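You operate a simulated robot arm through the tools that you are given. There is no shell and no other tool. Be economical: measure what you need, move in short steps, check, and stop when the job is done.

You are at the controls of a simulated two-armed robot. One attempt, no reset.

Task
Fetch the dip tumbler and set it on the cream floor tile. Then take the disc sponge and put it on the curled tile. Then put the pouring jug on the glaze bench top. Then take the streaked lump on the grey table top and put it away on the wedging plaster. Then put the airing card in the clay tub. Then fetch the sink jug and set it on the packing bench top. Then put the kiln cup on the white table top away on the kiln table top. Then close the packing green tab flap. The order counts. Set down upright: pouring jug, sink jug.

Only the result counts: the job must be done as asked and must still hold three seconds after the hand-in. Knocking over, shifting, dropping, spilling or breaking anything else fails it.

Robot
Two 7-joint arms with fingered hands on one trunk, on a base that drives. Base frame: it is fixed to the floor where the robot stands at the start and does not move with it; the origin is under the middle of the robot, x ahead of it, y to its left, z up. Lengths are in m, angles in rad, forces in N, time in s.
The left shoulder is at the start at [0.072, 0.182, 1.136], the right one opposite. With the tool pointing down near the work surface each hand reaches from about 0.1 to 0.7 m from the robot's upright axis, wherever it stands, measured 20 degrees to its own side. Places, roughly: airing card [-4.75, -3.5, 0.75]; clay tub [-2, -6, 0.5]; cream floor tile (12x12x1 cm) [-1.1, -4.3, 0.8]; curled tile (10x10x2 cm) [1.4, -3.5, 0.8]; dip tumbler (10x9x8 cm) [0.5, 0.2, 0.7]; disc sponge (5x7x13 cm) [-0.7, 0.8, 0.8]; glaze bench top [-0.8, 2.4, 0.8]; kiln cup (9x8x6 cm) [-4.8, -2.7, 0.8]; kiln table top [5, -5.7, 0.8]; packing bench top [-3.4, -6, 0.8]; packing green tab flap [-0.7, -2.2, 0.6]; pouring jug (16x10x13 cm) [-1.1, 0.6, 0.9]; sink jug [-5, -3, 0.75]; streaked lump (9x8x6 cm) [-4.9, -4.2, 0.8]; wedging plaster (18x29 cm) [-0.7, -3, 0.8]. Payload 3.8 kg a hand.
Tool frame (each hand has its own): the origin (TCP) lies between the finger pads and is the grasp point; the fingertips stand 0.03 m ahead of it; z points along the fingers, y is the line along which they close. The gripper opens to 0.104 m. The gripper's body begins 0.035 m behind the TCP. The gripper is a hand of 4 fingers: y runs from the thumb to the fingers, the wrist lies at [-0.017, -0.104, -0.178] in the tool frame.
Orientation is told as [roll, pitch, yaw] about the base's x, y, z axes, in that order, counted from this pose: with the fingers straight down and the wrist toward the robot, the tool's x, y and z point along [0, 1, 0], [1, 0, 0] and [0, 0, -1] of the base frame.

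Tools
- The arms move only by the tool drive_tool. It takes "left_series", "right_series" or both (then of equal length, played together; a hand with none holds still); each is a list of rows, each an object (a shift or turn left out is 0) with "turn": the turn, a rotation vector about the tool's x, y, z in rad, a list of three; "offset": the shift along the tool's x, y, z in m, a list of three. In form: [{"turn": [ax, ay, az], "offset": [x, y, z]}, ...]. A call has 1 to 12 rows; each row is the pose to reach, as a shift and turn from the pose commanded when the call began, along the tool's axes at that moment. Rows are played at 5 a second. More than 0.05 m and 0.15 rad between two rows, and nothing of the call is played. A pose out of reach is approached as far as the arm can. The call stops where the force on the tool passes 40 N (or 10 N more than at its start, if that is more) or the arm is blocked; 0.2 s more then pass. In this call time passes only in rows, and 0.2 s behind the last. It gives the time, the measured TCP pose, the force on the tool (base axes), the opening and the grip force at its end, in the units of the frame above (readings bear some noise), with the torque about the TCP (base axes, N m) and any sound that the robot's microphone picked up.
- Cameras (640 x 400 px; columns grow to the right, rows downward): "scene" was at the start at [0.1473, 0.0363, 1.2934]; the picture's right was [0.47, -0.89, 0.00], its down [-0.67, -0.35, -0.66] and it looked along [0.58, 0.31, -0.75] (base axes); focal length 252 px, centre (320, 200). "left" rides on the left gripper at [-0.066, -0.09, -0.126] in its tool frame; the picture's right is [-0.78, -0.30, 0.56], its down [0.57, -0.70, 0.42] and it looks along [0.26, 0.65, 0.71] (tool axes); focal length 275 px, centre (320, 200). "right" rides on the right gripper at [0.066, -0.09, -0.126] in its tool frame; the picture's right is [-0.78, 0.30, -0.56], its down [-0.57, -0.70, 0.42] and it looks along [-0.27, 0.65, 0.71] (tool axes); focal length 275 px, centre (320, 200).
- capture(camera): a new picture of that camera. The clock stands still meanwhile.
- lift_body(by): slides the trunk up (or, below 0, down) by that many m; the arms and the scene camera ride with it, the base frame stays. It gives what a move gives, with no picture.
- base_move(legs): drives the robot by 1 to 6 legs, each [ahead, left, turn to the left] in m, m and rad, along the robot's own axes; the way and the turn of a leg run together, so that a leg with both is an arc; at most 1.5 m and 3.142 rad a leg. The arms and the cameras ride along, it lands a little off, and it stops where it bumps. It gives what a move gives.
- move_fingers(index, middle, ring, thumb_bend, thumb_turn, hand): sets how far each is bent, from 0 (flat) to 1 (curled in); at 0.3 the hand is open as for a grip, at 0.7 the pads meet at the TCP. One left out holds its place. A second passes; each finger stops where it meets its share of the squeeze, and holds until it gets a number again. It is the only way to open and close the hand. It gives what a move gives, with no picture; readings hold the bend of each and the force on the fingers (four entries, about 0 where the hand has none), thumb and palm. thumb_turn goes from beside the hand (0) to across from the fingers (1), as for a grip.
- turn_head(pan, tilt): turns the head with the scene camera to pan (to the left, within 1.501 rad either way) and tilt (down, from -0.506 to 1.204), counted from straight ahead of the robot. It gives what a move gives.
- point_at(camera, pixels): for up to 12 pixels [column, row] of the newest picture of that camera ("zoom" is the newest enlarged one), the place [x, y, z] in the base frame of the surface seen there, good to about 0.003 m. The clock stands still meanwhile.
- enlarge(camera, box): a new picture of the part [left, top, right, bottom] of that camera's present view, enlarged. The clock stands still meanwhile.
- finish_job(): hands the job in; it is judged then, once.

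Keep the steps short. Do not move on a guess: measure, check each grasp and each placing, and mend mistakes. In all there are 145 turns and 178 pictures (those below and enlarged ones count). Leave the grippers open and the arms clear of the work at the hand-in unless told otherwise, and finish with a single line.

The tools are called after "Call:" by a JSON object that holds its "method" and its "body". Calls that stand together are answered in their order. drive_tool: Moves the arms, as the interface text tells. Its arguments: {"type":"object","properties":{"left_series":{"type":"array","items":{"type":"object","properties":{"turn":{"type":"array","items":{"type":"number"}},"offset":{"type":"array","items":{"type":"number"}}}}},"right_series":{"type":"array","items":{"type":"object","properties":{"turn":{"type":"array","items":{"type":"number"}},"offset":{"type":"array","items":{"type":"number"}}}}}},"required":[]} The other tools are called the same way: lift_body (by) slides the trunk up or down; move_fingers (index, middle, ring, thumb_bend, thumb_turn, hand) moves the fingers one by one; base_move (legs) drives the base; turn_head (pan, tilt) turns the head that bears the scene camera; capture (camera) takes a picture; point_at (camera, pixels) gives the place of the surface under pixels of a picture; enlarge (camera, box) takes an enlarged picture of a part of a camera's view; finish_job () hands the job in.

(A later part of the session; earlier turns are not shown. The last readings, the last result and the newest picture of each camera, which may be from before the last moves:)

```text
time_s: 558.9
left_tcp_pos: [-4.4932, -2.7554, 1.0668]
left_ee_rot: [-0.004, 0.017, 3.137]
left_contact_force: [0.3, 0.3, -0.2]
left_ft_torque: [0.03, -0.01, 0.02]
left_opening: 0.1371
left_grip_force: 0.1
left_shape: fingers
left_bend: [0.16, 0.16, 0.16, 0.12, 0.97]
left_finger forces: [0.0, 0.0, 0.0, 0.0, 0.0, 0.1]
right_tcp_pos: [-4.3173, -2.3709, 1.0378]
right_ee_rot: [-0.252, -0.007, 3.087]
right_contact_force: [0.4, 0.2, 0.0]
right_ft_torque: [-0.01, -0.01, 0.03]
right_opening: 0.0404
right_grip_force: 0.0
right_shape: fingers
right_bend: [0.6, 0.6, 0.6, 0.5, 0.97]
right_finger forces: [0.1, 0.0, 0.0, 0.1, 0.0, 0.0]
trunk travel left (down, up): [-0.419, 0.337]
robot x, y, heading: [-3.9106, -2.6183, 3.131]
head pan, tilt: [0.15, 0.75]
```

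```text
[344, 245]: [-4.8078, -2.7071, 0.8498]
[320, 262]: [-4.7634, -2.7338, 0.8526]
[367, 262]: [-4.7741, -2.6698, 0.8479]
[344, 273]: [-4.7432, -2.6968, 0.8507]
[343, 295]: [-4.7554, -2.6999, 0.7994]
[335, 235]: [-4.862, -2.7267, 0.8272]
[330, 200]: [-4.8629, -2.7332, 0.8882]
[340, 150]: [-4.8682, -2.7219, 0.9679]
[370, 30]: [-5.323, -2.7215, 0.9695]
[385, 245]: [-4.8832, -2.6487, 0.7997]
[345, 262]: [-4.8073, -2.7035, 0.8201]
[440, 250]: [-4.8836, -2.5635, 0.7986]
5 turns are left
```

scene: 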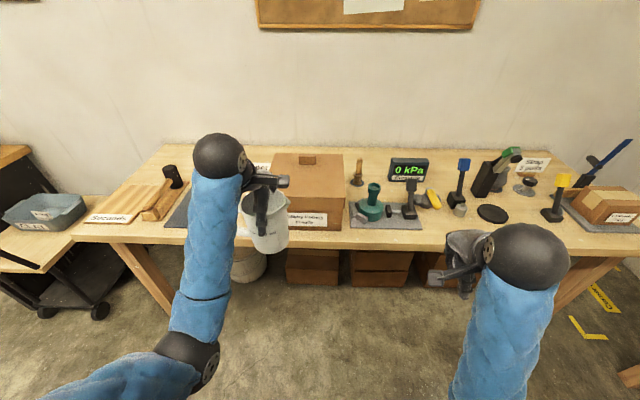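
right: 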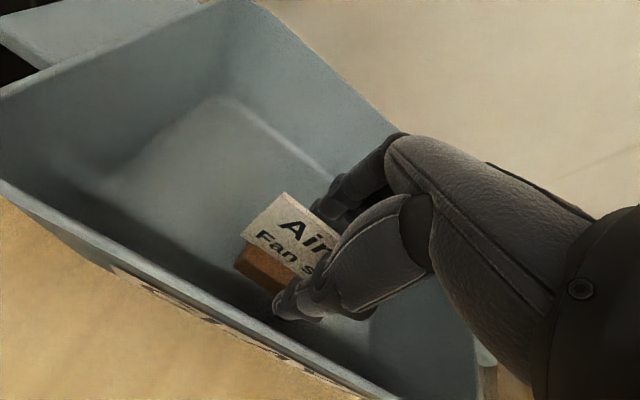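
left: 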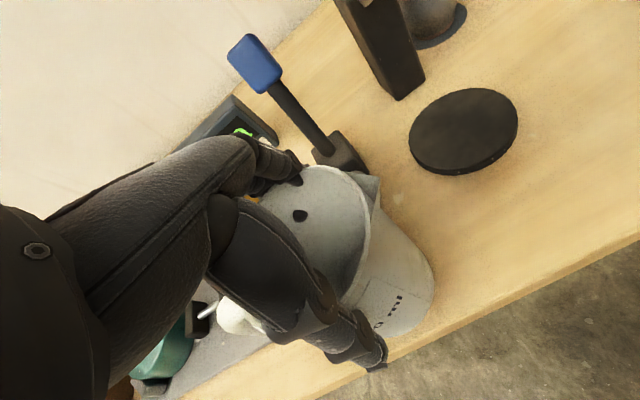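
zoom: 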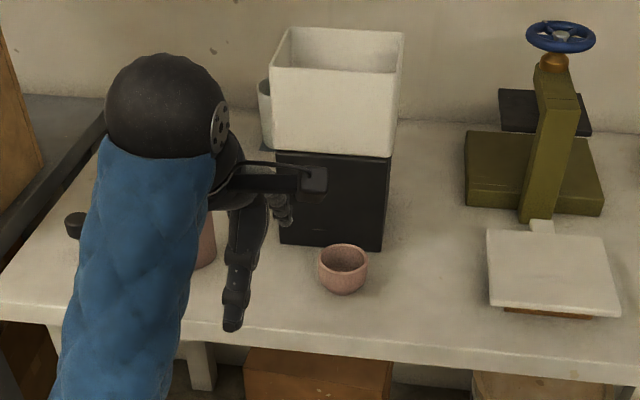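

Only a few turns remain, so I now chain calls. The cup is at (−4.7755, −2.702), rim 0.851, with 5 cm of room before the box. I pick it, lift, look, and drive east along y≈−5.0, then look toward the kiln table.

Call:
{"method": "move_fingers", "body": {"hand": "left", "index": 0.3, "middle": 0.3, "ring": 0.3, "thumb_bend": 0.28}}

Call:
{"method": "base_move", "body": {"legs": [[0.27, 0, 0]]}}

Call:
{"method": "drive_tool", "body": {"left_series": [{"offset": [-0.026, 0.007, 0]}, {"offset": [-0.052, 0.0135, 0]}, {"offset": [-0.052, 0.0135, 0.045]}, {"offset": [-0.052, 0.0135, 0.09]}, {"offset": [-0.052, 0.0135, 0.135]}, {"offset": [-0.052, 0.0135, 0.175]}, {"offset": [-0.052, 0.0135, 0.21]}, {"offset": [-0.052, 0.0135, 0.23]}]}}

Call:
{"method": "capture", "body": {"camera": "left"}}

Call:
{"method": "move_fingers", "body": {"hand": "left", "index": 0.6, "middle": 0.6, "ring": 0.6, "thumb_bend": 0.6}}

Call:
{"method": "drive_tool", "body": {"left_series": [{"offset": [0, 0, -0.02]}, {"offset": [0, 0, -0.06]}, {"offset": [0, 0, -0.1]}, {"offset": [0, 0, -0.14]}, {"offset": [0, 0, -0.17]}]}}

Call:
{"method": "capture", "body": {"camera": "left"}}

Call:
{"method": "base_move", "body": {"legs": [[-0.28, 0, 0], [0, 1.2, 0], [0, 1.2, 0], [0, 0, -3.14]]}}

Call:
{"method": "base_move", "body": {"legs": [[1.4, 0, 0], [1.4, 0, 0], [1.3, 0, 0]]}}

Call:
{"method": "turn_head", "body": {"pan": -0.1, "tilt": 0.25}}

Call:
{"method": "capture", "body": {"camera": "scene"}}

Call:
{"method": "point_at", "body": {"camera": "scene", "pixels": [[280, 160], [320, 160], [360, 160], [400, 160], [280, 175], [320, 175], [360, 175], [400, 175], [280, 190], [320, 190], [360, 190], [400, 190]]}}

Call:
{"method": "point_at", "body": {"camera": "scene", "pixels": [[240, 200], [280, 210], [320, 210], [360, 210], [400, 210], [450, 200], [200, 250], [320, 250], [400, 250], [450, 280], [250, 230], [360, 230]]}}

Call:
{"method": "enlarge", "body": {"camera": "scene", "box": [240, 120, 440, 245]}}

```text
time_s: 559.9
left_tcp_pos: [-4.4929, -2.7564, 1.0669]
left_ee_rot: [-0.001, 0.018, 3.137]
left_contact_force: [0.8, -0.9, 0.9]
left_ft_torque: [-0.05, 0.0, 0.0]
left_opening: 0.1067
left_grip_force: 0.1
left_shape: fingers
left_bend: [0.3, 0.3, 0.3, 0.28, 0.97]
left_finger forces: [0.1, 0.0, 0.0, 0.0, 0.1, 0.1]
right_tcp_pos: [-4.3176, -2.3708, 1.038]
right_ee_rot: [-0.252, -0.006, 3.087]
right_contact_force: [-0.2, 0.2, 0.6]
right_ft_torque: [0.03, 0.01, 0.02]
right_opening: 0.0402
right_grip_force: 0.1
right_shape: fingers
right_bend: [0.6, 0.6, 0.6, 0.5, 0.97]
right_finger forces: [0.0, 0.1, 0.1, 0.0, 0.0, 0.0]
trunk travel left (down, up): [-0.419, 0.337]
robot x, y, heading: [-3.9085, -2.6171, 3.134]
head pan, tilt: [0.15, 0.75]
```

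```text
time_s: 561.8
left_tcp_pos: [-4.7614, -2.7574, 1.0655]
left_ee_rot: [-0.001, 0.018, -3.14]
left_contact_force: [-0.6, 0.1, 0.8]
left_ft_torque: [0.0, -0.01, 0.01]
left_opening: 0.1067
left_grip_force: 0.1
left_shape: fingers
left_bend: [0.3, 0.3, 0.3, 0.28, 0.97]
left_finger forces: [0.1, 0.1, 0.0, 0.0, 0.1, 0.0]
right_tcp_pos: [-4.5886, -2.3718, 1.0369]
right_ee_rot: [-0.252, -0.005, 3.093]
right_contact_force: [-0.2, 0.1, -1.0]
right_ft_torque: [0.03, -0.02, -0.04]
right_opening: 0.0406
right_grip_force: 0.0
right_shape: fingers
right_bend: [0.6, 0.6, 0.6, 0.5, 0.97]
right_finger forces: [0.0, 0.1, 0.1, 0.1, 0.0, 0.0]
trunk travel left (down, up): [-0.419, 0.337]
robot x, y, heading: [-4.1793, -2.6163, 3.144]
head pan, tilt: [0.15, 0.75]
```

```text
time_s: 563.6
left_tcp_pos: [-4.7703, -2.7053, 0.8371]
left_ee_rot: [0.0, 0.018, -3.141]
left_contact_force: [-1.2, -0.2, 0.1]
left_ft_torque: [0.06, 0.04, 0.01]
left_opening: 0.1066
left_grip_force: 0.5
left_shape: fingers
left_bend: [0.3, 0.3, 0.3, 0.28, 0.97]
left_finger forces: [0.5, 0.1, 0.0, 0.0, 0.1, 0.1]
right_tcp_pos: [-4.5885, -2.3716, 1.0391]
right_ee_rot: [-0.253, -0.009, 3.093]
right_contact_force: [-0.7, -0.3, -0.8]
right_ft_torque: [0.02, -0.01, -0.02]
right_opening: 0.0405
right_grip_force: 0.0
right_shape: fingers
right_bend: [0.6, 0.6, 0.6, 0.5, 0.97]
right_finger forces: [0.0, 0.1, 0.0, 0.1, 0.1, 0.1]
trunk travel left (down, up): [-0.419, 0.337]
robot x, y, heading: [-4.1814, -2.6149, 3.136]
head pan, tilt: [0.15, 0.75]
```

```text
32 pictures are left
```

left: 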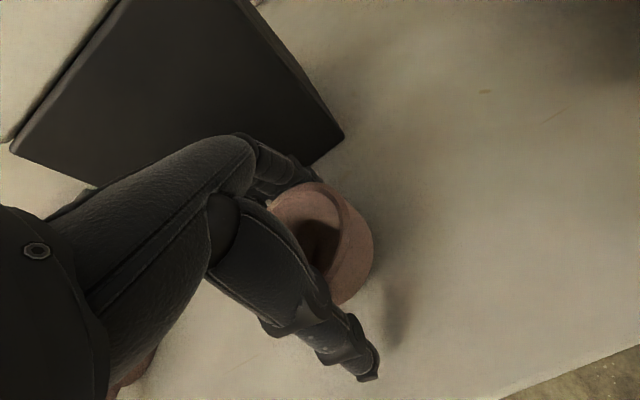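

```text
time_s: 564.6
left_tcp_pos: [-4.7708, -2.7059, 0.8378]
left_ee_rot: [-0.002, 0.018, -3.14]
left_contact_force: [0.7, -0.3, 2.6]
left_ft_torque: [-0.03, 0.04, 0.02]
left_opening: 0.0741
left_grip_force: 27.3
left_shape: fingers
left_bend: [0.37, 0.53, 0.6, 0.5, 0.97]
left_finger forces: [18.8, 6.9, 0.0, 0.1, 28.1, 0.0]
right_tcp_pos: [-4.5866, -2.373, 1.0373]
right_ee_rot: [-0.253, -0.005, 3.093]
right_contact_force: [0.3, -0.1, 0.0]
right_ft_torque: [-0.01, -0.02, 0.02]
right_opening: 0.0406
right_grip_force: 0.0
right_shape: fingers
right_bend: [0.6, 0.6, 0.6, 0.5, 0.97]
right_finger forces: [0.0, 0.0, 0.0, 0.1, 0.0, 0.1]
trunk travel left (down, up): [-0.419, 0.337]
robot x, y, heading: [-4.1778, -2.6157, 3.14]
head pan, tilt: [0.15, 0.75]
```

```text
time_s: 565.8
left_tcp_pos: [-4.7755, -2.7054, 1.0066]
left_ee_rot: [-0.002, 0.016, -3.139]
left_contact_force: [-0.2, -0.1, -0.5]
left_ft_torque: [0.01, 0.01, 0.01]
left_opening: 0.0742
left_grip_force: 27.1
left_shape: fingers
left_bend: [0.36, 0.53, 0.6, 0.51, 0.96]
left_finger forces: [19.0, 7.1, 0.0, 0.0, 27.6, 0.1]
right_tcp_pos: [-4.588, -2.3723, 1.0377]
right_ee_rot: [-0.253, -0.007, 3.093]
right_contact_force: [-0.3, 1.4, 0.4]
right_ft_torque: [0.04, 0.04, -0.01]
right_opening: 0.0406
right_grip_force: 0.2
right_shape: fingers
right_bend: [0.6, 0.6, 0.6, 0.5, 0.97]
right_finger forces: [0.0, 0.0, 0.0, 0.0, 0.0, 0.0]
trunk travel left (down, up): [-0.419, 0.337]
robot x, y, heading: [-4.1793, -2.6153, 3.142]
head pan, tilt: [0.15, 0.75]
```

```text
31 pictures are left
```

left: 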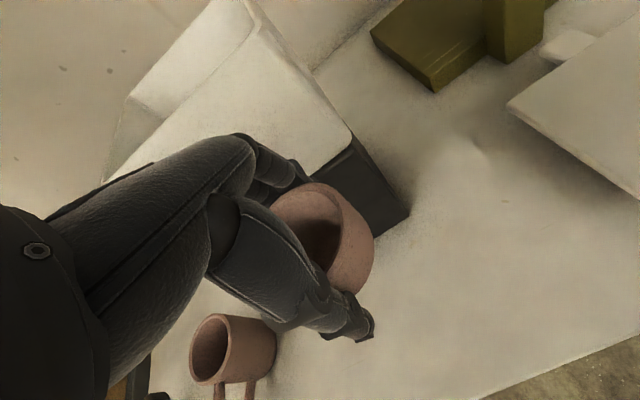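

```text
time_s: 586.3
left_tcp_pos: [-3.2704, -4.8615, 1.0065]
left_ee_rot: [-0.002, 0.018, 0.034]
left_contact_force: [0.4, 0.1, -1.3]
left_ft_torque: [0.02, -0.01, 0.0]
left_opening: 0.0725
left_grip_force: 25.0
left_shape: fingers
left_bend: [0.36, 0.53, 0.6, 0.51, 0.96]
left_finger forces: [18.4, 6.7, 0.0, 0.0, 25.7, 0.0]
right_tcp_pos: [-3.4473, -5.2008, 1.037]
right_ee_rot: [-0.252, -0.007, -0.017]
right_contact_force: [0.6, -0.1, 1.5]
right_ft_torque: [-0.02, -0.03, 0.0]
right_opening: 0.0406
right_grip_force: 0.1
right_shape: fingers
right_bend: [0.6, 0.6, 0.6, 0.5, 0.97]
right_finger forces: [0.1, 0.0, 0.0, 0.0, 0.0, 0.0]
trunk travel left (down, up): [-0.419, 0.337]
robot x, y, heading: [-3.8588, -4.9771, 0.032]
head pan, tilt: [0.15, 0.75]
```

```text
time_s: 606.0
left_tcp_pos: [0.8337, -4.7614, 1.0062]
left_ee_rot: [-0.002, 0.019, 0.012]
left_contact_force: [0.6, -0.4, -0.4]
left_ft_torque: [-0.01, 0.03, 0.05]
left_opening: 0.0727
left_grip_force: 24.9
left_shape: fingers
left_bend: [0.36, 0.53, 0.6, 0.51, 0.96]
left_finger forces: [18.5, 6.7, 0.0, 0.1, 25.6, 0.0]
right_tcp_pos: [0.6495, -5.0965, 1.0377]
right_ee_rot: [-0.25, -0.005, -0.042]
right_contact_force: [-0.1, -0.9, -0.3]
right_ft_torque: [0.0, 0.04, -0.02]
right_opening: 0.0402
right_grip_force: 0.0
right_shape: fingers
right_bend: [0.6, 0.6, 0.6, 0.5, 0.97]
right_finger forces: [0.1, 0.1, 0.0, 0.0, 0.0, 0.1]
trunk travel left (down, up): [-0.419, 0.337]
robot x, y, heading: [0.2369, -4.8541, 0.007]
head pan, tilt: [0.15, 0.75]
```

```text
time_s: 606.9
left_tcp_pos: [0.8336, -4.7612, 1.0058]
left_ee_rot: [-0.003, 0.018, 0.008]
left_contact_force: [-0.6, 0.5, -1.0]
left_ft_torque: [-0.02, -0.03, 0.04]
left_opening: 0.0724
left_grip_force: 25.7
left_shape: fingers
left_bend: [0.36, 0.53, 0.6, 0.51, 0.96]
left_finger forces: [18.5, 6.6, 0.1, 0.0, 25.7, 0.0]
right_tcp_pos: [0.6485, -5.0957, 1.0372]
right_ee_rot: [-0.254, -0.007, -0.043]
right_contact_force: [0.4, 0.9, -0.1]
right_ft_torque: [0.02, 0.01, -0.01]
right_opening: 0.0403
right_grip_force: 0.0
right_shape: fingers
right_bend: [0.6, 0.6, 0.6, 0.5, 0.97]
right_finger forces: [0.0, 0.1, 0.1, 0.0, 0.1, 0.1]
trunk travel left (down, up): [-0.419, 0.337]
robot x, y, heading: [0.2385, -4.86, 0.006]
head pan, tilt: [-0.099, 0.25]
```

```text
30 pictures are left
```

scene: 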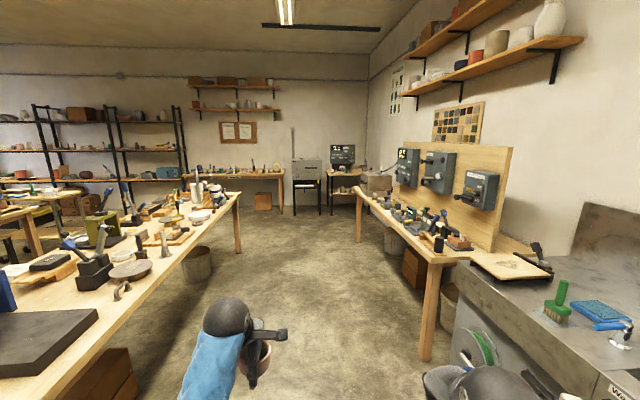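

```text
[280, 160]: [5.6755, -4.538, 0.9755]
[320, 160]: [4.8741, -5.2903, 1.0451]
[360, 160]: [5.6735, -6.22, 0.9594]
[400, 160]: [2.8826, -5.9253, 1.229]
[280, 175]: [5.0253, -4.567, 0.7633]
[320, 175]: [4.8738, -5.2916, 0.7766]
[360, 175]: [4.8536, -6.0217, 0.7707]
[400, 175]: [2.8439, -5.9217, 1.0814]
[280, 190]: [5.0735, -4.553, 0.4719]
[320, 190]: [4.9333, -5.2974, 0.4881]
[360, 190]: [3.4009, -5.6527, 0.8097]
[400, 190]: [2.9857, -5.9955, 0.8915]
```

```text
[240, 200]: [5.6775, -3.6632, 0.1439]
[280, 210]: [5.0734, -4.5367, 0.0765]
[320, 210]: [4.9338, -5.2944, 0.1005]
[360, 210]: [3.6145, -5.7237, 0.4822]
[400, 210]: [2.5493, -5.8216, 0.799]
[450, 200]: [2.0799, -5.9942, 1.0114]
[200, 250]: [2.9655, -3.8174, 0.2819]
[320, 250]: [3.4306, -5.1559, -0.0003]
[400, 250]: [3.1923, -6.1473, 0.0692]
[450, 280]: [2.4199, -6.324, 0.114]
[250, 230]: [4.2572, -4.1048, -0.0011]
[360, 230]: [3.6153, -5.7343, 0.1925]
```

```text
3.20 times, centred on (340, 182) of scene
4 turns are left
```

zoom: 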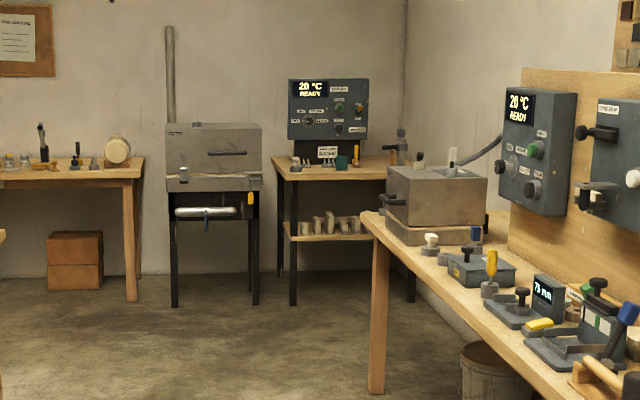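

The cup is held and the corner kiln table (front x≈4.85, y −5.4…−6.1) is identified. I drive to about (4.12,−5.45) and survey its top with a grid of points.

Call:
{"method": "base_move", "body": {"legs": [[1.4, 0, 0], [1.4, 0, 0], [1.07, 0, 0]]}}

Call:
{"method": "base_move", "body": {"legs": [[0, -0.6, 0]]}}

Call:
{"method": "turn_head", "body": {"pan": -0.2, "tilt": 0.7}}

Call:
{"method": "capture", "body": {"camera": "scene"}}

Call:
{"method": "point_at", "body": {"camera": "scene", "pixels": [[240, 150], [280, 150], [320, 150], [360, 150], [400, 150], [440, 150], [240, 170], [280, 170], [320, 170], [360, 170], [400, 170], [440, 170]]}}

Call:
{"method": "point_at", "body": {"camera": "scene", "pixels": [[240, 190], [280, 190], [320, 190], [360, 190], [400, 190], [440, 190], [240, 210], [280, 210], [320, 210], [360, 210], [400, 210], [440, 210]]}}

Call:
{"method": "point_at", "body": {"camera": "scene", "pixels": [[200, 170], [200, 190], [200, 210], [240, 230], [280, 230], [320, 230], [360, 230], [400, 230], [440, 230], [340, 180], [300, 180], [380, 180]]}}

Call:
{"method": "enlarge", "body": {"camera": "scene", "box": [200, 110, 440, 260]}}

Call:
{"method": "capture", "body": {"camera": "left"}}

```text
time_s: 625.6
left_tcp_pos: [4.7021, -4.6909, 1.0062]
left_ee_rot: [-0.001, 0.019, 0.028]
left_contact_force: [0.1, -0.3, -2.3]
left_ft_torque: [0.01, -0.02, 0.01]
left_opening: 0.0723
left_grip_force: 25.3
left_shape: fingers
left_bend: [0.36, 0.53, 0.6, 0.51, 0.96]
left_finger forces: [18.5, 6.8, 0.0, 0.1, 25.6, 0.0]
right_tcp_pos: [4.522, -5.0291, 1.0376]
right_ee_rot: [-0.252, -0.007, -0.022]
right_contact_force: [0.7, 0.2, -0.6]
right_ft_torque: [-0.03, 0.03, 0.0]
right_opening: 0.0406
right_grip_force: 0.1
right_shape: fingers
right_bend: [0.6, 0.6, 0.6, 0.5, 0.97]
right_finger forces: [0.0, 0.0, 0.1, 0.0, 0.1, 0.0]
trunk travel left (down, up): [-0.419, 0.337]
robot x, y, heading: [4.1104, -4.7963, 0.031]
head pan, tilt: [-0.099, 0.25]
```

```text
time_s: 629.0
left_tcp_pos: [4.7177, -5.2892, 1.007]
left_ee_rot: [-0.002, 0.017, 0.034]
left_contact_force: [1.4, 0.3, -0.2]
left_ft_torque: [0.01, 0.0, 0.0]
left_opening: 0.0722
left_grip_force: 25.3
left_shape: fingers
left_bend: [0.36, 0.53, 0.6, 0.51, 0.96]
left_finger forces: [18.6, 6.7, 0.0, 0.0, 25.7, 0.0]
right_tcp_pos: [4.54, -5.6287, 1.0374]
right_ee_rot: [-0.252, -0.007, -0.017]
right_contact_force: [1.1, 0.4, -0.1]
right_ft_torque: [0.01, 0.03, 0.01]
right_opening: 0.0406
right_grip_force: 0.0
right_shape: fingers
right_bend: [0.6, 0.6, 0.6, 0.5, 0.97]
right_finger forces: [0.1, 0.0, 0.0, 0.0, 0.1, 0.0]
trunk travel left (down, up): [-0.419, 0.337]
robot x, y, heading: [4.1282, -5.3993, 0.034]
head pan, tilt: [-0.099, 0.25]
```

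```text
time_s: 629.9
left_tcp_pos: [4.7166, -5.2887, 1.0067]
left_ee_rot: [-0.001, 0.017, 0.034]
left_contact_force: [0.2, 0.1, -1.3]
left_ft_torque: [-0.03, 0.01, 0.0]
left_opening: 0.0725
left_grip_force: 25.0
left_shape: fingers
left_bend: [0.36, 0.53, 0.6, 0.51, 0.96]
left_finger forces: [18.7, 6.9, 0.1, 0.0, 25.7, 0.0]
right_tcp_pos: [4.5408, -5.6291, 1.0374]
right_ee_rot: [-0.255, -0.007, -0.017]
right_contact_force: [0.3, -0.3, 0.0]
right_ft_torque: [-0.02, 0.0, 0.0]
right_opening: 0.0406
right_grip_force: 0.1
right_shape: fingers
right_bend: [0.6, 0.6, 0.6, 0.5, 0.97]
right_finger forces: [0.0, 0.1, 0.0, 0.0, 0.0, 0.0]
trunk travel left (down, up): [-0.419, 0.337]
robot x, y, heading: [4.127, -5.3965, 0.029]
head pan, tilt: [-0.201, 0.7]
```

```text
28 pictures are left
```

scene: 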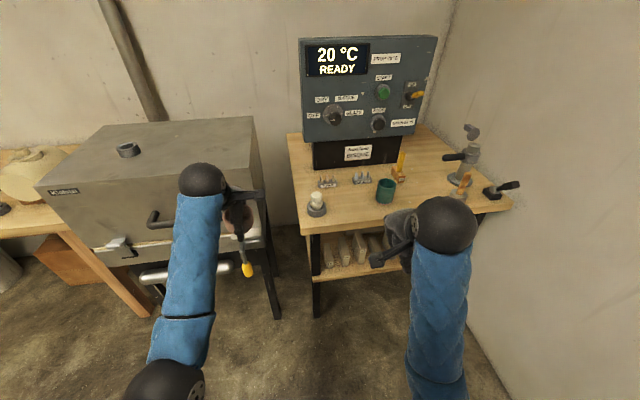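

```text
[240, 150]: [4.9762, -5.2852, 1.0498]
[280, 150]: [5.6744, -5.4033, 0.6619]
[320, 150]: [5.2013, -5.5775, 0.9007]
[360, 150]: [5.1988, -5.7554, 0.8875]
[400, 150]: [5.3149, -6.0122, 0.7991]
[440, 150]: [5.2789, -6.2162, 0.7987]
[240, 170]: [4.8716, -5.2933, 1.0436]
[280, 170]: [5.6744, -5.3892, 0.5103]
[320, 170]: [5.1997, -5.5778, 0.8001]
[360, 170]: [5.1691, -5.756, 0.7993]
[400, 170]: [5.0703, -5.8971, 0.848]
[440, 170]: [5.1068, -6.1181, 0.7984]
```

```text
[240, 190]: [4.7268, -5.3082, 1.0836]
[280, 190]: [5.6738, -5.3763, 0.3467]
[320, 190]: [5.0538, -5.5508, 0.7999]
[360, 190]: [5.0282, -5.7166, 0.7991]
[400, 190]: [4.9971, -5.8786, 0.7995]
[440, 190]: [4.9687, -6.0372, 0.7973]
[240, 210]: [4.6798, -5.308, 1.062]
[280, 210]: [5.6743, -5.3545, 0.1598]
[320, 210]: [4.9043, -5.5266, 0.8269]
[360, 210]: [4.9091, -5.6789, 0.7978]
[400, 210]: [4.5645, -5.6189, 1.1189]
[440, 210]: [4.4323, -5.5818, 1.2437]
```

```text
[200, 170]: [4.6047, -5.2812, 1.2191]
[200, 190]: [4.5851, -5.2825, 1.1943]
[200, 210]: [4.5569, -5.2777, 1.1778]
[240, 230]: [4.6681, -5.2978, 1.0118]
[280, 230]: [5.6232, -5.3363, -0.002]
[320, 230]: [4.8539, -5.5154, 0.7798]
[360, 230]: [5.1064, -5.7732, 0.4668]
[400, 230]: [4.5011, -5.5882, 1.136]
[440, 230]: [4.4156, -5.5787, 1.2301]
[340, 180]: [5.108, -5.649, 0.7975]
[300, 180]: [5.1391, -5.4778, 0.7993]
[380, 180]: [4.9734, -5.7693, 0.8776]
```

```text
2.67 times, centred on (320, 185) of scene
```

zoom: 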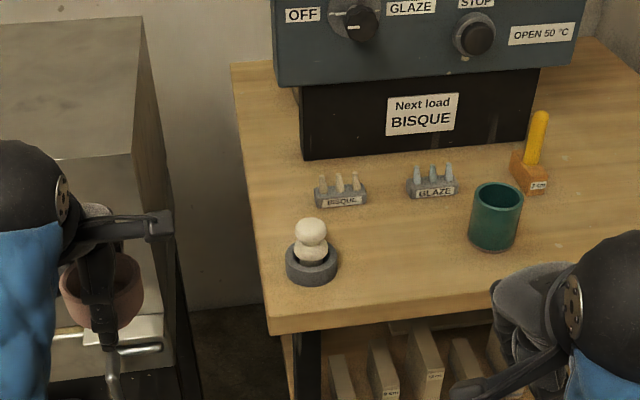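

```text
26 pictures are left
3 turns are left
```

left: 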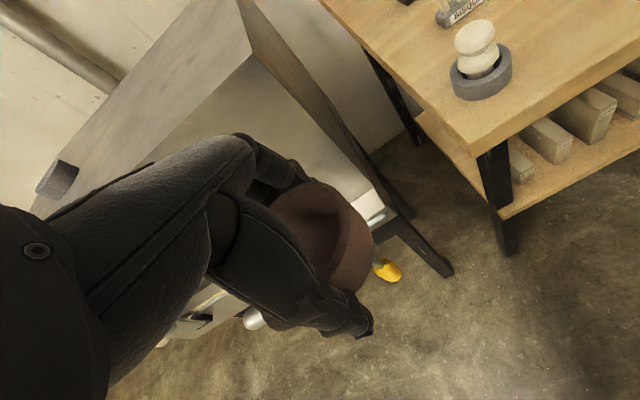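

Free bare spot at (4.92, −5.65) between the white knob (y −5.53) and the teal cup (y −5.79), top 0.80. I place the cup there, check, then drive back to the packing boxes and survey the flap.

Call:
{"method": "base_move", "body": {"legs": [[0, -0.26, 0], [0.19, 0, 0]]}}

Call:
{"method": "drive_tool", "body": {"left_series": [{"offset": [-0.036, 0.002, 0]}, {"offset": [-0.072, 0.004, 0]}, {"offset": [-0.107, 0.005, 0]}, {"offset": [-0.107, 0.005, 0.045]}, {"offset": [-0.107, 0.005, 0.09]}, {"offset": [-0.107, 0.005, 0.13]}, {"offset": [-0.107, 0.005, 0.153]}, {"offset": [-0.107, 0.005, 0.163]}, {"offset": [-0.107, 0.005, 0.169]}, {"offset": [-0.107, 0.005, 0.172]}]}}

Call:
{"method": "capture", "body": {"camera": "left"}}

Call:
{"method": "move_fingers", "body": {"hand": "left", "index": 0.28, "middle": 0.3, "ring": 0.3, "thumb_bend": 0.28}}

Call:
{"method": "drive_tool", "body": {"left_series": [{"offset": [0, 0, -0.02]}, {"offset": [0, 0, -0.06]}, {"offset": [0, 0, -0.1]}, {"offset": [0, 0, -0.14]}, {"offset": [0, 0, -0.17]}]}}

Call:
{"method": "base_move", "body": {"legs": [[-0.2, 0, 0]]}}

Call:
{"method": "enlarge", "body": {"camera": "scene", "box": [200, 110, 440, 260]}}

Call:
{"method": "drive_tool", "body": {"left_series": [{"offset": [0.03, -0.03, 0]}, {"offset": [0.06, -0.06, 0]}, {"offset": [0.08, -0.09, 0]}, {"offset": [0.09, -0.12, 0]}]}}

Call:
{"method": "base_move", "body": {"legs": [[0, 0.85, -0.02], [-1.4, 0, 0], [-1.4, 0, 0], [-1.24, 0, 0], [0, 0, 3.13]]}}

Call:
{"method": "base_move", "body": {"legs": [[0, -1.3, 0], [0, -1.23, 0]]}}

Call:
{"method": "turn_head", "body": {"pan": 0.0, "tilt": 0.8}}

Call:
{"method": "capture", "body": {"camera": "scene"}}

Call:
{"method": "enlarge", "body": {"camera": "scene", "box": [220, 110, 460, 260]}}

Call:
{"method": "point_at", "body": {"camera": "scene", "pixels": [[240, 140], [280, 140], [320, 140], [360, 140], [400, 140], [440, 140], [240, 165], [280, 165], [320, 165], [360, 165], [400, 165], [440, 165]]}}

Call:
{"method": "point_at", "body": {"camera": "scene", "pixels": [[240, 190], [280, 190], [320, 190], [360, 190], [400, 190], [440, 190], [240, 215], [280, 215], [320, 215], [360, 215], [400, 215], [440, 215]]}}

Call:
{"method": "point_at", "body": {"camera": "scene", "pixels": [[240, 240], [280, 240], [320, 240], [360, 240], [400, 240], [440, 240], [240, 265], [280, 265], [320, 265], [360, 265], [400, 265], [440, 265]]}}

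```text
time_s: 632.9
left_tcp_pos: [4.917, -5.5357, 1.006]
left_ee_rot: [-0.002, 0.02, 0.04]
left_contact_force: [0.1, -0.3, -0.8]
left_ft_torque: [-0.03, 0.01, 0.0]
left_opening: 0.0727
left_grip_force: 25.4
left_shape: fingers
left_bend: [0.36, 0.53, 0.6, 0.51, 0.96]
left_finger forces: [18.6, 6.8, 0.0, 0.0, 25.7, 0.0]
right_tcp_pos: [4.7416, -5.8754, 1.0371]
right_ee_rot: [-0.254, -0.004, -0.012]
right_contact_force: [-0.5, -0.4, 0.2]
right_ft_torque: [-0.01, 0.02, -0.04]
right_opening: 0.0401
right_grip_force: 0.0
right_shape: fingers
right_bend: [0.6, 0.6, 0.6, 0.5, 0.97]
right_finger forces: [0.0, 0.1, 0.0, 0.0, 0.0, 0.1]
trunk travel left (down, up): [-0.419, 0.337]
robot x, y, heading: [4.3233, -5.6467, 0.036]
head pan, tilt: [-0.201, 0.7]
```

```text
time_s: 635.3
left_tcp_pos: [4.9646, -5.6107, 0.8778]
left_ee_rot: [0.021, -0.066, 0.073]
left_contact_force: [0.1, -0.4, -0.8]
left_ft_torque: [0.0, 0.0, -0.01]
left_opening: 0.0723
left_grip_force: 25.3
left_shape: fingers
left_bend: [0.36, 0.53, 0.6, 0.51, 0.96]
left_finger forces: [18.3, 6.8, 0.0, 0.0, 25.6, 0.0]
right_tcp_pos: [4.7407, -5.8759, 1.0374]
right_ee_rot: [-0.256, -0.008, -0.012]
right_contact_force: [0.0, 0.3, -0.1]
right_ft_torque: [0.02, -0.01, -0.03]
right_opening: 0.0405
right_grip_force: 0.1
right_shape: fingers
right_bend: [0.6, 0.6, 0.6, 0.5, 0.97]
right_finger forces: [0.0, 0.0, 0.0, 0.0, 0.0, 0.1]
trunk travel left (down, up): [-0.419, 0.337]
robot x, y, heading: [4.3252, -5.6465, 0.04]
head pan, tilt: [-0.201, 0.7]
stopped in row 10 (left hand): the arm was blocked; the commanded pose is now the measured one
```

```text
25 pictures are left
```

left: 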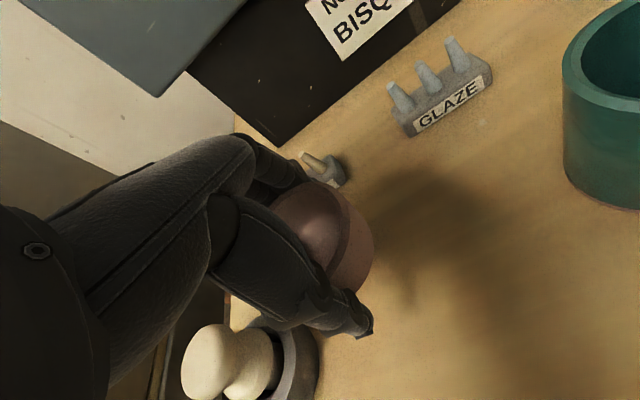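

```text
time_s: 636.3
left_tcp_pos: [4.9637, -5.6124, 0.8761]
left_ee_rot: [0.023, -0.066, 0.072]
left_contact_force: [-0.7, 0.1, -0.3]
left_ft_torque: [0.03, 0.01, 0.02]
left_opening: 0.1089
left_grip_force: 0.0
left_shape: fingers
left_bend: [0.28, 0.3, 0.3, 0.28, 0.97]
left_finger forces: [0.0, 0.1, 0.0, 0.1, 0.0, 0.0]
right_tcp_pos: [4.7407, -5.8766, 1.0378]
right_ee_rot: [-0.255, -0.007, -0.012]
right_contact_force: [-0.4, 0.1, 0.2]
right_ft_torque: [0.05, 0.05, 0.01]
right_opening: 0.0407
right_grip_force: 0.1
right_shape: fingers
right_bend: [0.6, 0.6, 0.6, 0.5, 0.97]
right_finger forces: [0.0, 0.0, 0.0, 0.0, 0.0, 0.0]
trunk travel left (down, up): [-0.419, 0.337]
robot x, y, heading: [4.3246, -5.6498, 0.039]
head pan, tilt: [-0.201, 0.7]
```

```text
time_s: 637.5
left_tcp_pos: [4.9515, -5.6159, 1.044]
left_ee_rot: [0.021, -0.061, 0.073]
left_contact_force: [0.3, 0.2, -0.1]
left_ft_torque: [-0.02, 0.06, 0.04]
left_opening: 0.1086
left_grip_force: 0.0
left_shape: fingers
left_bend: [0.28, 0.3, 0.3, 0.28, 0.97]
left_finger forces: [0.1, 0.0, 0.1, 0.0, 0.0, 0.0]
right_tcp_pos: [4.7408, -5.876, 1.037]
right_ee_rot: [-0.254, -0.005, -0.012]
right_contact_force: [-0.2, 0.4, -0.2]
right_ft_torque: [0.03, 0.0, 0.0]
right_opening: 0.0406
right_grip_force: 0.0
right_shape: fingers
right_bend: [0.6, 0.6, 0.6, 0.5, 0.97]
right_finger forces: [0.0, 0.1, 0.1, 0.1, 0.0, 0.0]
trunk travel left (down, up): [-0.419, 0.337]
robot x, y, heading: [4.3241, -5.6481, 0.038]
head pan, tilt: [-0.201, 0.7]
```

```text
time_s: 639.1
left_tcp_pos: [4.7457, -5.6234, 1.046]
left_ee_rot: [0.018, -0.065, 0.072]
left_contact_force: [-0.6, -0.4, 0.3]
left_ft_torque: [-0.02, 0.0, 0.01]
left_opening: 0.1086
left_grip_force: 0.1
left_shape: fingers
left_bend: [0.28, 0.3, 0.3, 0.28, 0.97]
left_finger forces: [0.0, 0.1, 0.1, 0.0, 0.1, 0.1]
right_tcp_pos: [4.5349, -5.8826, 1.0385]
right_ee_rot: [-0.253, -0.01, -0.013]
right_contact_force: [-0.7, 0.1, -0.2]
right_ft_torque: [-0.03, -0.02, 0.02]
right_opening: 0.0405
right_grip_force: 0.1
right_shape: fingers
right_bend: [0.6, 0.6, 0.6, 0.5, 0.97]
right_finger forces: [0.1, 0.0, 0.0, 0.0, 0.1, 0.0]
trunk travel left (down, up): [-0.419, 0.337]
robot x, y, heading: [4.1203, -5.6547, 0.031]
head pan, tilt: [-0.201, 0.7]
```

```text
2.67 times, centred on (320, 185) of scene
```

zoom: 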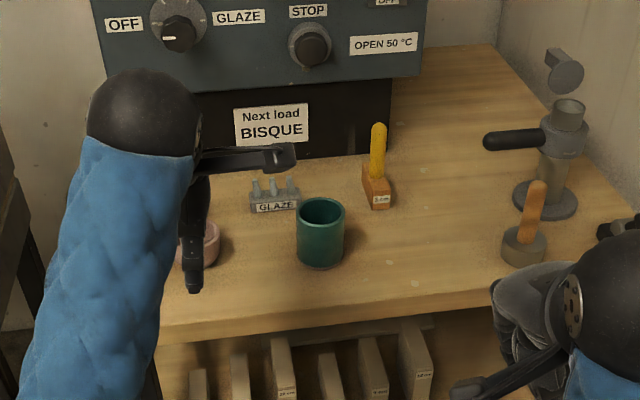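

```text
time_s: 640.1
left_tcp_pos: [4.6659, -5.5272, 1.1226]
left_ee_rot: [0.035, -0.241, 0.098]
left_contact_force: [0.4, -0.3, -0.7]
left_ft_torque: [0.0, -0.02, -0.01]
left_opening: 0.1089
left_grip_force: 0.0
left_shape: fingers
left_bend: [0.28, 0.3, 0.3, 0.28, 0.97]
left_finger forces: [0.0, 0.0, 0.1, 0.0, 0.0, 0.0]
right_tcp_pos: [4.5365, -5.8843, 1.0385]
right_ee_rot: [-0.255, -0.005, -0.012]
right_contact_force: [0.4, 0.8, 0.1]
right_ft_torque: [-0.04, 0.0, 0.01]
right_opening: 0.0403
right_grip_force: 0.2
right_shape: fingers
right_bend: [0.6, 0.6, 0.6, 0.5, 0.97]
right_finger forces: [0.0, 0.1, 0.1, 0.1, 0.0, 0.0]
trunk travel left (down, up): [-0.419, 0.337]
robot x, y, heading: [4.12, -5.6572, 0.039]
head pan, tilt: [-0.201, 0.7]
stopped in row 4 (left hand): the arm was blocked; the commanded pose is now the measured one
```

```text
time_s: 670.9
left_tcp_pos: [-0.4905, -4.9922, 1.1211]
left_ee_rot: [0.036, -0.241, -3.072]
left_contact_force: [-0.8, 0.7, 0.4]
left_ft_torque: [0.03, 0.01, 0.02]
left_opening: 0.1089
left_grip_force: 0.0
left_shape: fingers
left_bend: [0.28, 0.3, 0.3, 0.28, 0.97]
left_finger forces: [0.0, 0.0, 0.0, 0.0, 0.0, 0.1]
right_tcp_pos: [-0.3519, -4.6392, 1.0377]
right_ee_rot: [-0.255, -0.008, 3.102]
right_contact_force: [0.0, 0.0, 1.1]
right_ft_torque: [-0.03, -0.03, 0.0]
right_opening: 0.0404
right_grip_force: 0.0
right_shape: fingers
right_bend: [0.6, 0.6, 0.6, 0.5, 0.97]
right_finger forces: [0.1, 0.0, 0.0, 0.0, 0.0, 0.1]
trunk travel left (down, up): [-0.419, 0.337]
robot x, y, heading: [0.0595, -4.8795, -3.131]
head pan, tilt: [-0.201, 0.7]
```

```text
time_s: 683.4
left_tcp_pos: [-0.5243, -2.4489, 1.1209]
left_ee_rot: [0.038, -0.24, -3.06]
left_contact_force: [-1.3, -0.6, -0.1]
left_ft_torque: [0.0, -0.01, 0.0]
left_opening: 0.1092
left_grip_force: 0.1
left_shape: fingers
left_bend: [0.28, 0.3, 0.3, 0.28, 0.97]
left_finger forces: [0.0, 0.0, 0.0, 0.0, 0.0, 0.2]
right_tcp_pos: [-0.3903, -2.0949, 1.0381]
right_ee_rot: [-0.253, -0.007, 3.114]
right_contact_force: [0.7, 0.1, -0.6]
right_ft_torque: [-0.02, -0.04, -0.02]
right_opening: 0.0405
right_grip_force: 0.0
right_shape: fingers
right_bend: [0.6, 0.6, 0.6, 0.5, 0.97]
right_finger forces: [0.0, 0.0, 0.0, 0.0, 0.1, 0.0]
trunk travel left (down, up): [-0.419, 0.337]
robot x, y, heading: [0.0212, -2.3274, -3.12]
head pan, tilt: [-0.201, 0.7]
```

```text
time_s: 684.1
left_tcp_pos: [-0.5247, -2.4499, 1.1217]
left_ee_rot: [0.037, -0.241, -3.06]
left_contact_force: [-0.1, -0.2, -0.6]
left_ft_torque: [0.0, 0.02, 0.0]
left_opening: 0.1089
left_grip_force: 0.1
left_shape: fingers
left_bend: [0.28, 0.3, 0.3, 0.28, 0.97]
left_finger forces: [0.0, 0.1, 0.1, 0.1, 0.0, 0.0]
right_tcp_pos: [-0.3905, -2.0952, 1.0386]
right_ee_rot: [-0.253, -0.007, 3.114]
right_contact_force: [0.0, 0.0, -0.5]
right_ft_torque: [0.01, 0.0, 0.0]
right_opening: 0.0401
right_grip_force: 0.2
right_shape: fingers
right_bend: [0.6, 0.6, 0.6, 0.5, 0.97]
right_finger forces: [0.0, 0.1, 0.0, 0.1, 0.0, 0.0]
trunk travel left (down, up): [-0.419, 0.337]
robot x, y, heading: [0.0216, -2.3276, -3.123]
head pan, tilt: [0.0, 0.799]
```

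```text
23 pictures are left
```

scene: 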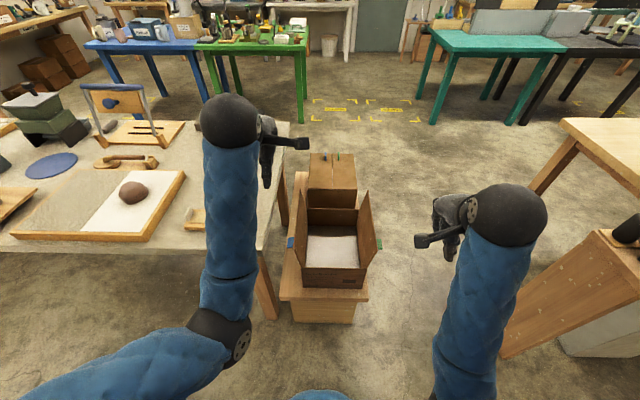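

```text
2.67 times, centred on (340, 185) of scene
```

zoom: 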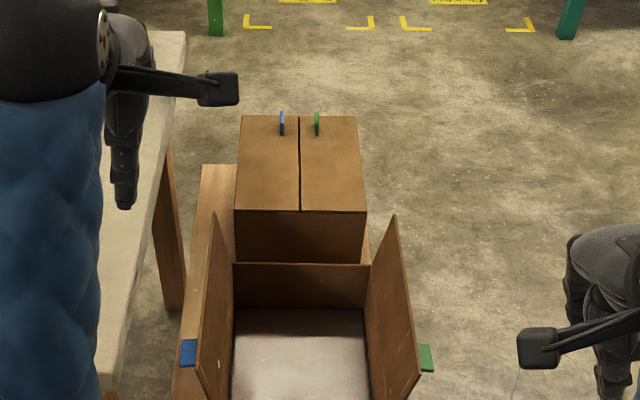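

```text
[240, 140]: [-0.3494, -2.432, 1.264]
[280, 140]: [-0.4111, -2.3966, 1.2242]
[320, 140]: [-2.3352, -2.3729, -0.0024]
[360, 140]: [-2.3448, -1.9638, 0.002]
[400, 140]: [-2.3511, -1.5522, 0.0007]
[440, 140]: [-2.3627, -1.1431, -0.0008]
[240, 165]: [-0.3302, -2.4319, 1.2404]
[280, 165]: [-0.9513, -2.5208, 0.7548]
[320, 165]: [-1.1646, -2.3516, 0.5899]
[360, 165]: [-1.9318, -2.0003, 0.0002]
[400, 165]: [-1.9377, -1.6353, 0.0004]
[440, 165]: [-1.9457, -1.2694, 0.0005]
```

```text
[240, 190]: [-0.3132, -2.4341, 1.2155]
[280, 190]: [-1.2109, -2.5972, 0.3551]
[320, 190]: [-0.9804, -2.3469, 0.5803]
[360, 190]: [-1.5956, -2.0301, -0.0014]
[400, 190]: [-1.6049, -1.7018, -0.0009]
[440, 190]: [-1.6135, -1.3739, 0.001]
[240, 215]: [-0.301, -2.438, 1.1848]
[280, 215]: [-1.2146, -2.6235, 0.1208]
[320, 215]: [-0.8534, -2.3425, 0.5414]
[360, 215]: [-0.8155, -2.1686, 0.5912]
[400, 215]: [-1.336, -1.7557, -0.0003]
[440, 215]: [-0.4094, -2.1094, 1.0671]
```

```text
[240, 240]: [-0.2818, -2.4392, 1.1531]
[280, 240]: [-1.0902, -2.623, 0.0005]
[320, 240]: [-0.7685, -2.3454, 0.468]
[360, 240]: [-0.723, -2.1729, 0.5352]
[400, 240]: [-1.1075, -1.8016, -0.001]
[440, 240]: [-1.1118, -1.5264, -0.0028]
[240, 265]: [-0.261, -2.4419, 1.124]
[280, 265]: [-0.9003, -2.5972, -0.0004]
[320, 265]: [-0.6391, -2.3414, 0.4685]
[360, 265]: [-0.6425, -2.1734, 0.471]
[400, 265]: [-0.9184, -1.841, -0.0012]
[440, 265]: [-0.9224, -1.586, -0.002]
```

Call:
{"method": "point_at", "body": {"camera": "scene", "pixels": [[300, 178], [340, 178], [380, 178], [300, 203], [340, 203], [380, 203], [420, 203], [300, 228], [340, 228], [380, 228], [420, 228], [340, 252]]}}

Call:
{"method": "capture", "body": {"camera": "right"}}

```text
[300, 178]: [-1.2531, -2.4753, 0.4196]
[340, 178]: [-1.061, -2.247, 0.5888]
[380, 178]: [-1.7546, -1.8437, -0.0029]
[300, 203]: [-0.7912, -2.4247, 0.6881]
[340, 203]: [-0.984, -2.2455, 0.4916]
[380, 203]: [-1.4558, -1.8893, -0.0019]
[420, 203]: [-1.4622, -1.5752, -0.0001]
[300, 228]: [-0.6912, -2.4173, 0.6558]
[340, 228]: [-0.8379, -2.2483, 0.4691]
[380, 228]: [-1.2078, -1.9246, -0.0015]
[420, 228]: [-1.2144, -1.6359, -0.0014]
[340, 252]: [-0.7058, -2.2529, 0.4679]
```

```text
21 pictures are left
2 turns are left
```

right: 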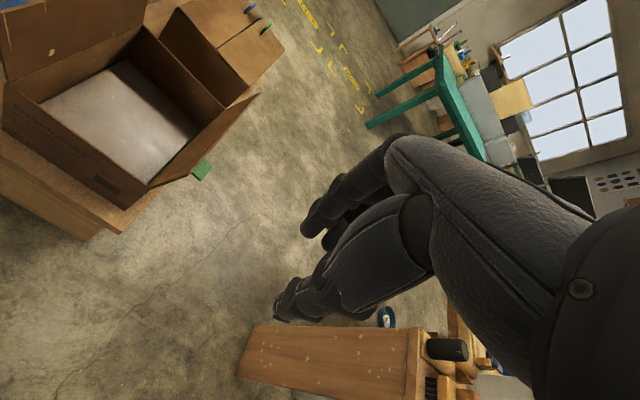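

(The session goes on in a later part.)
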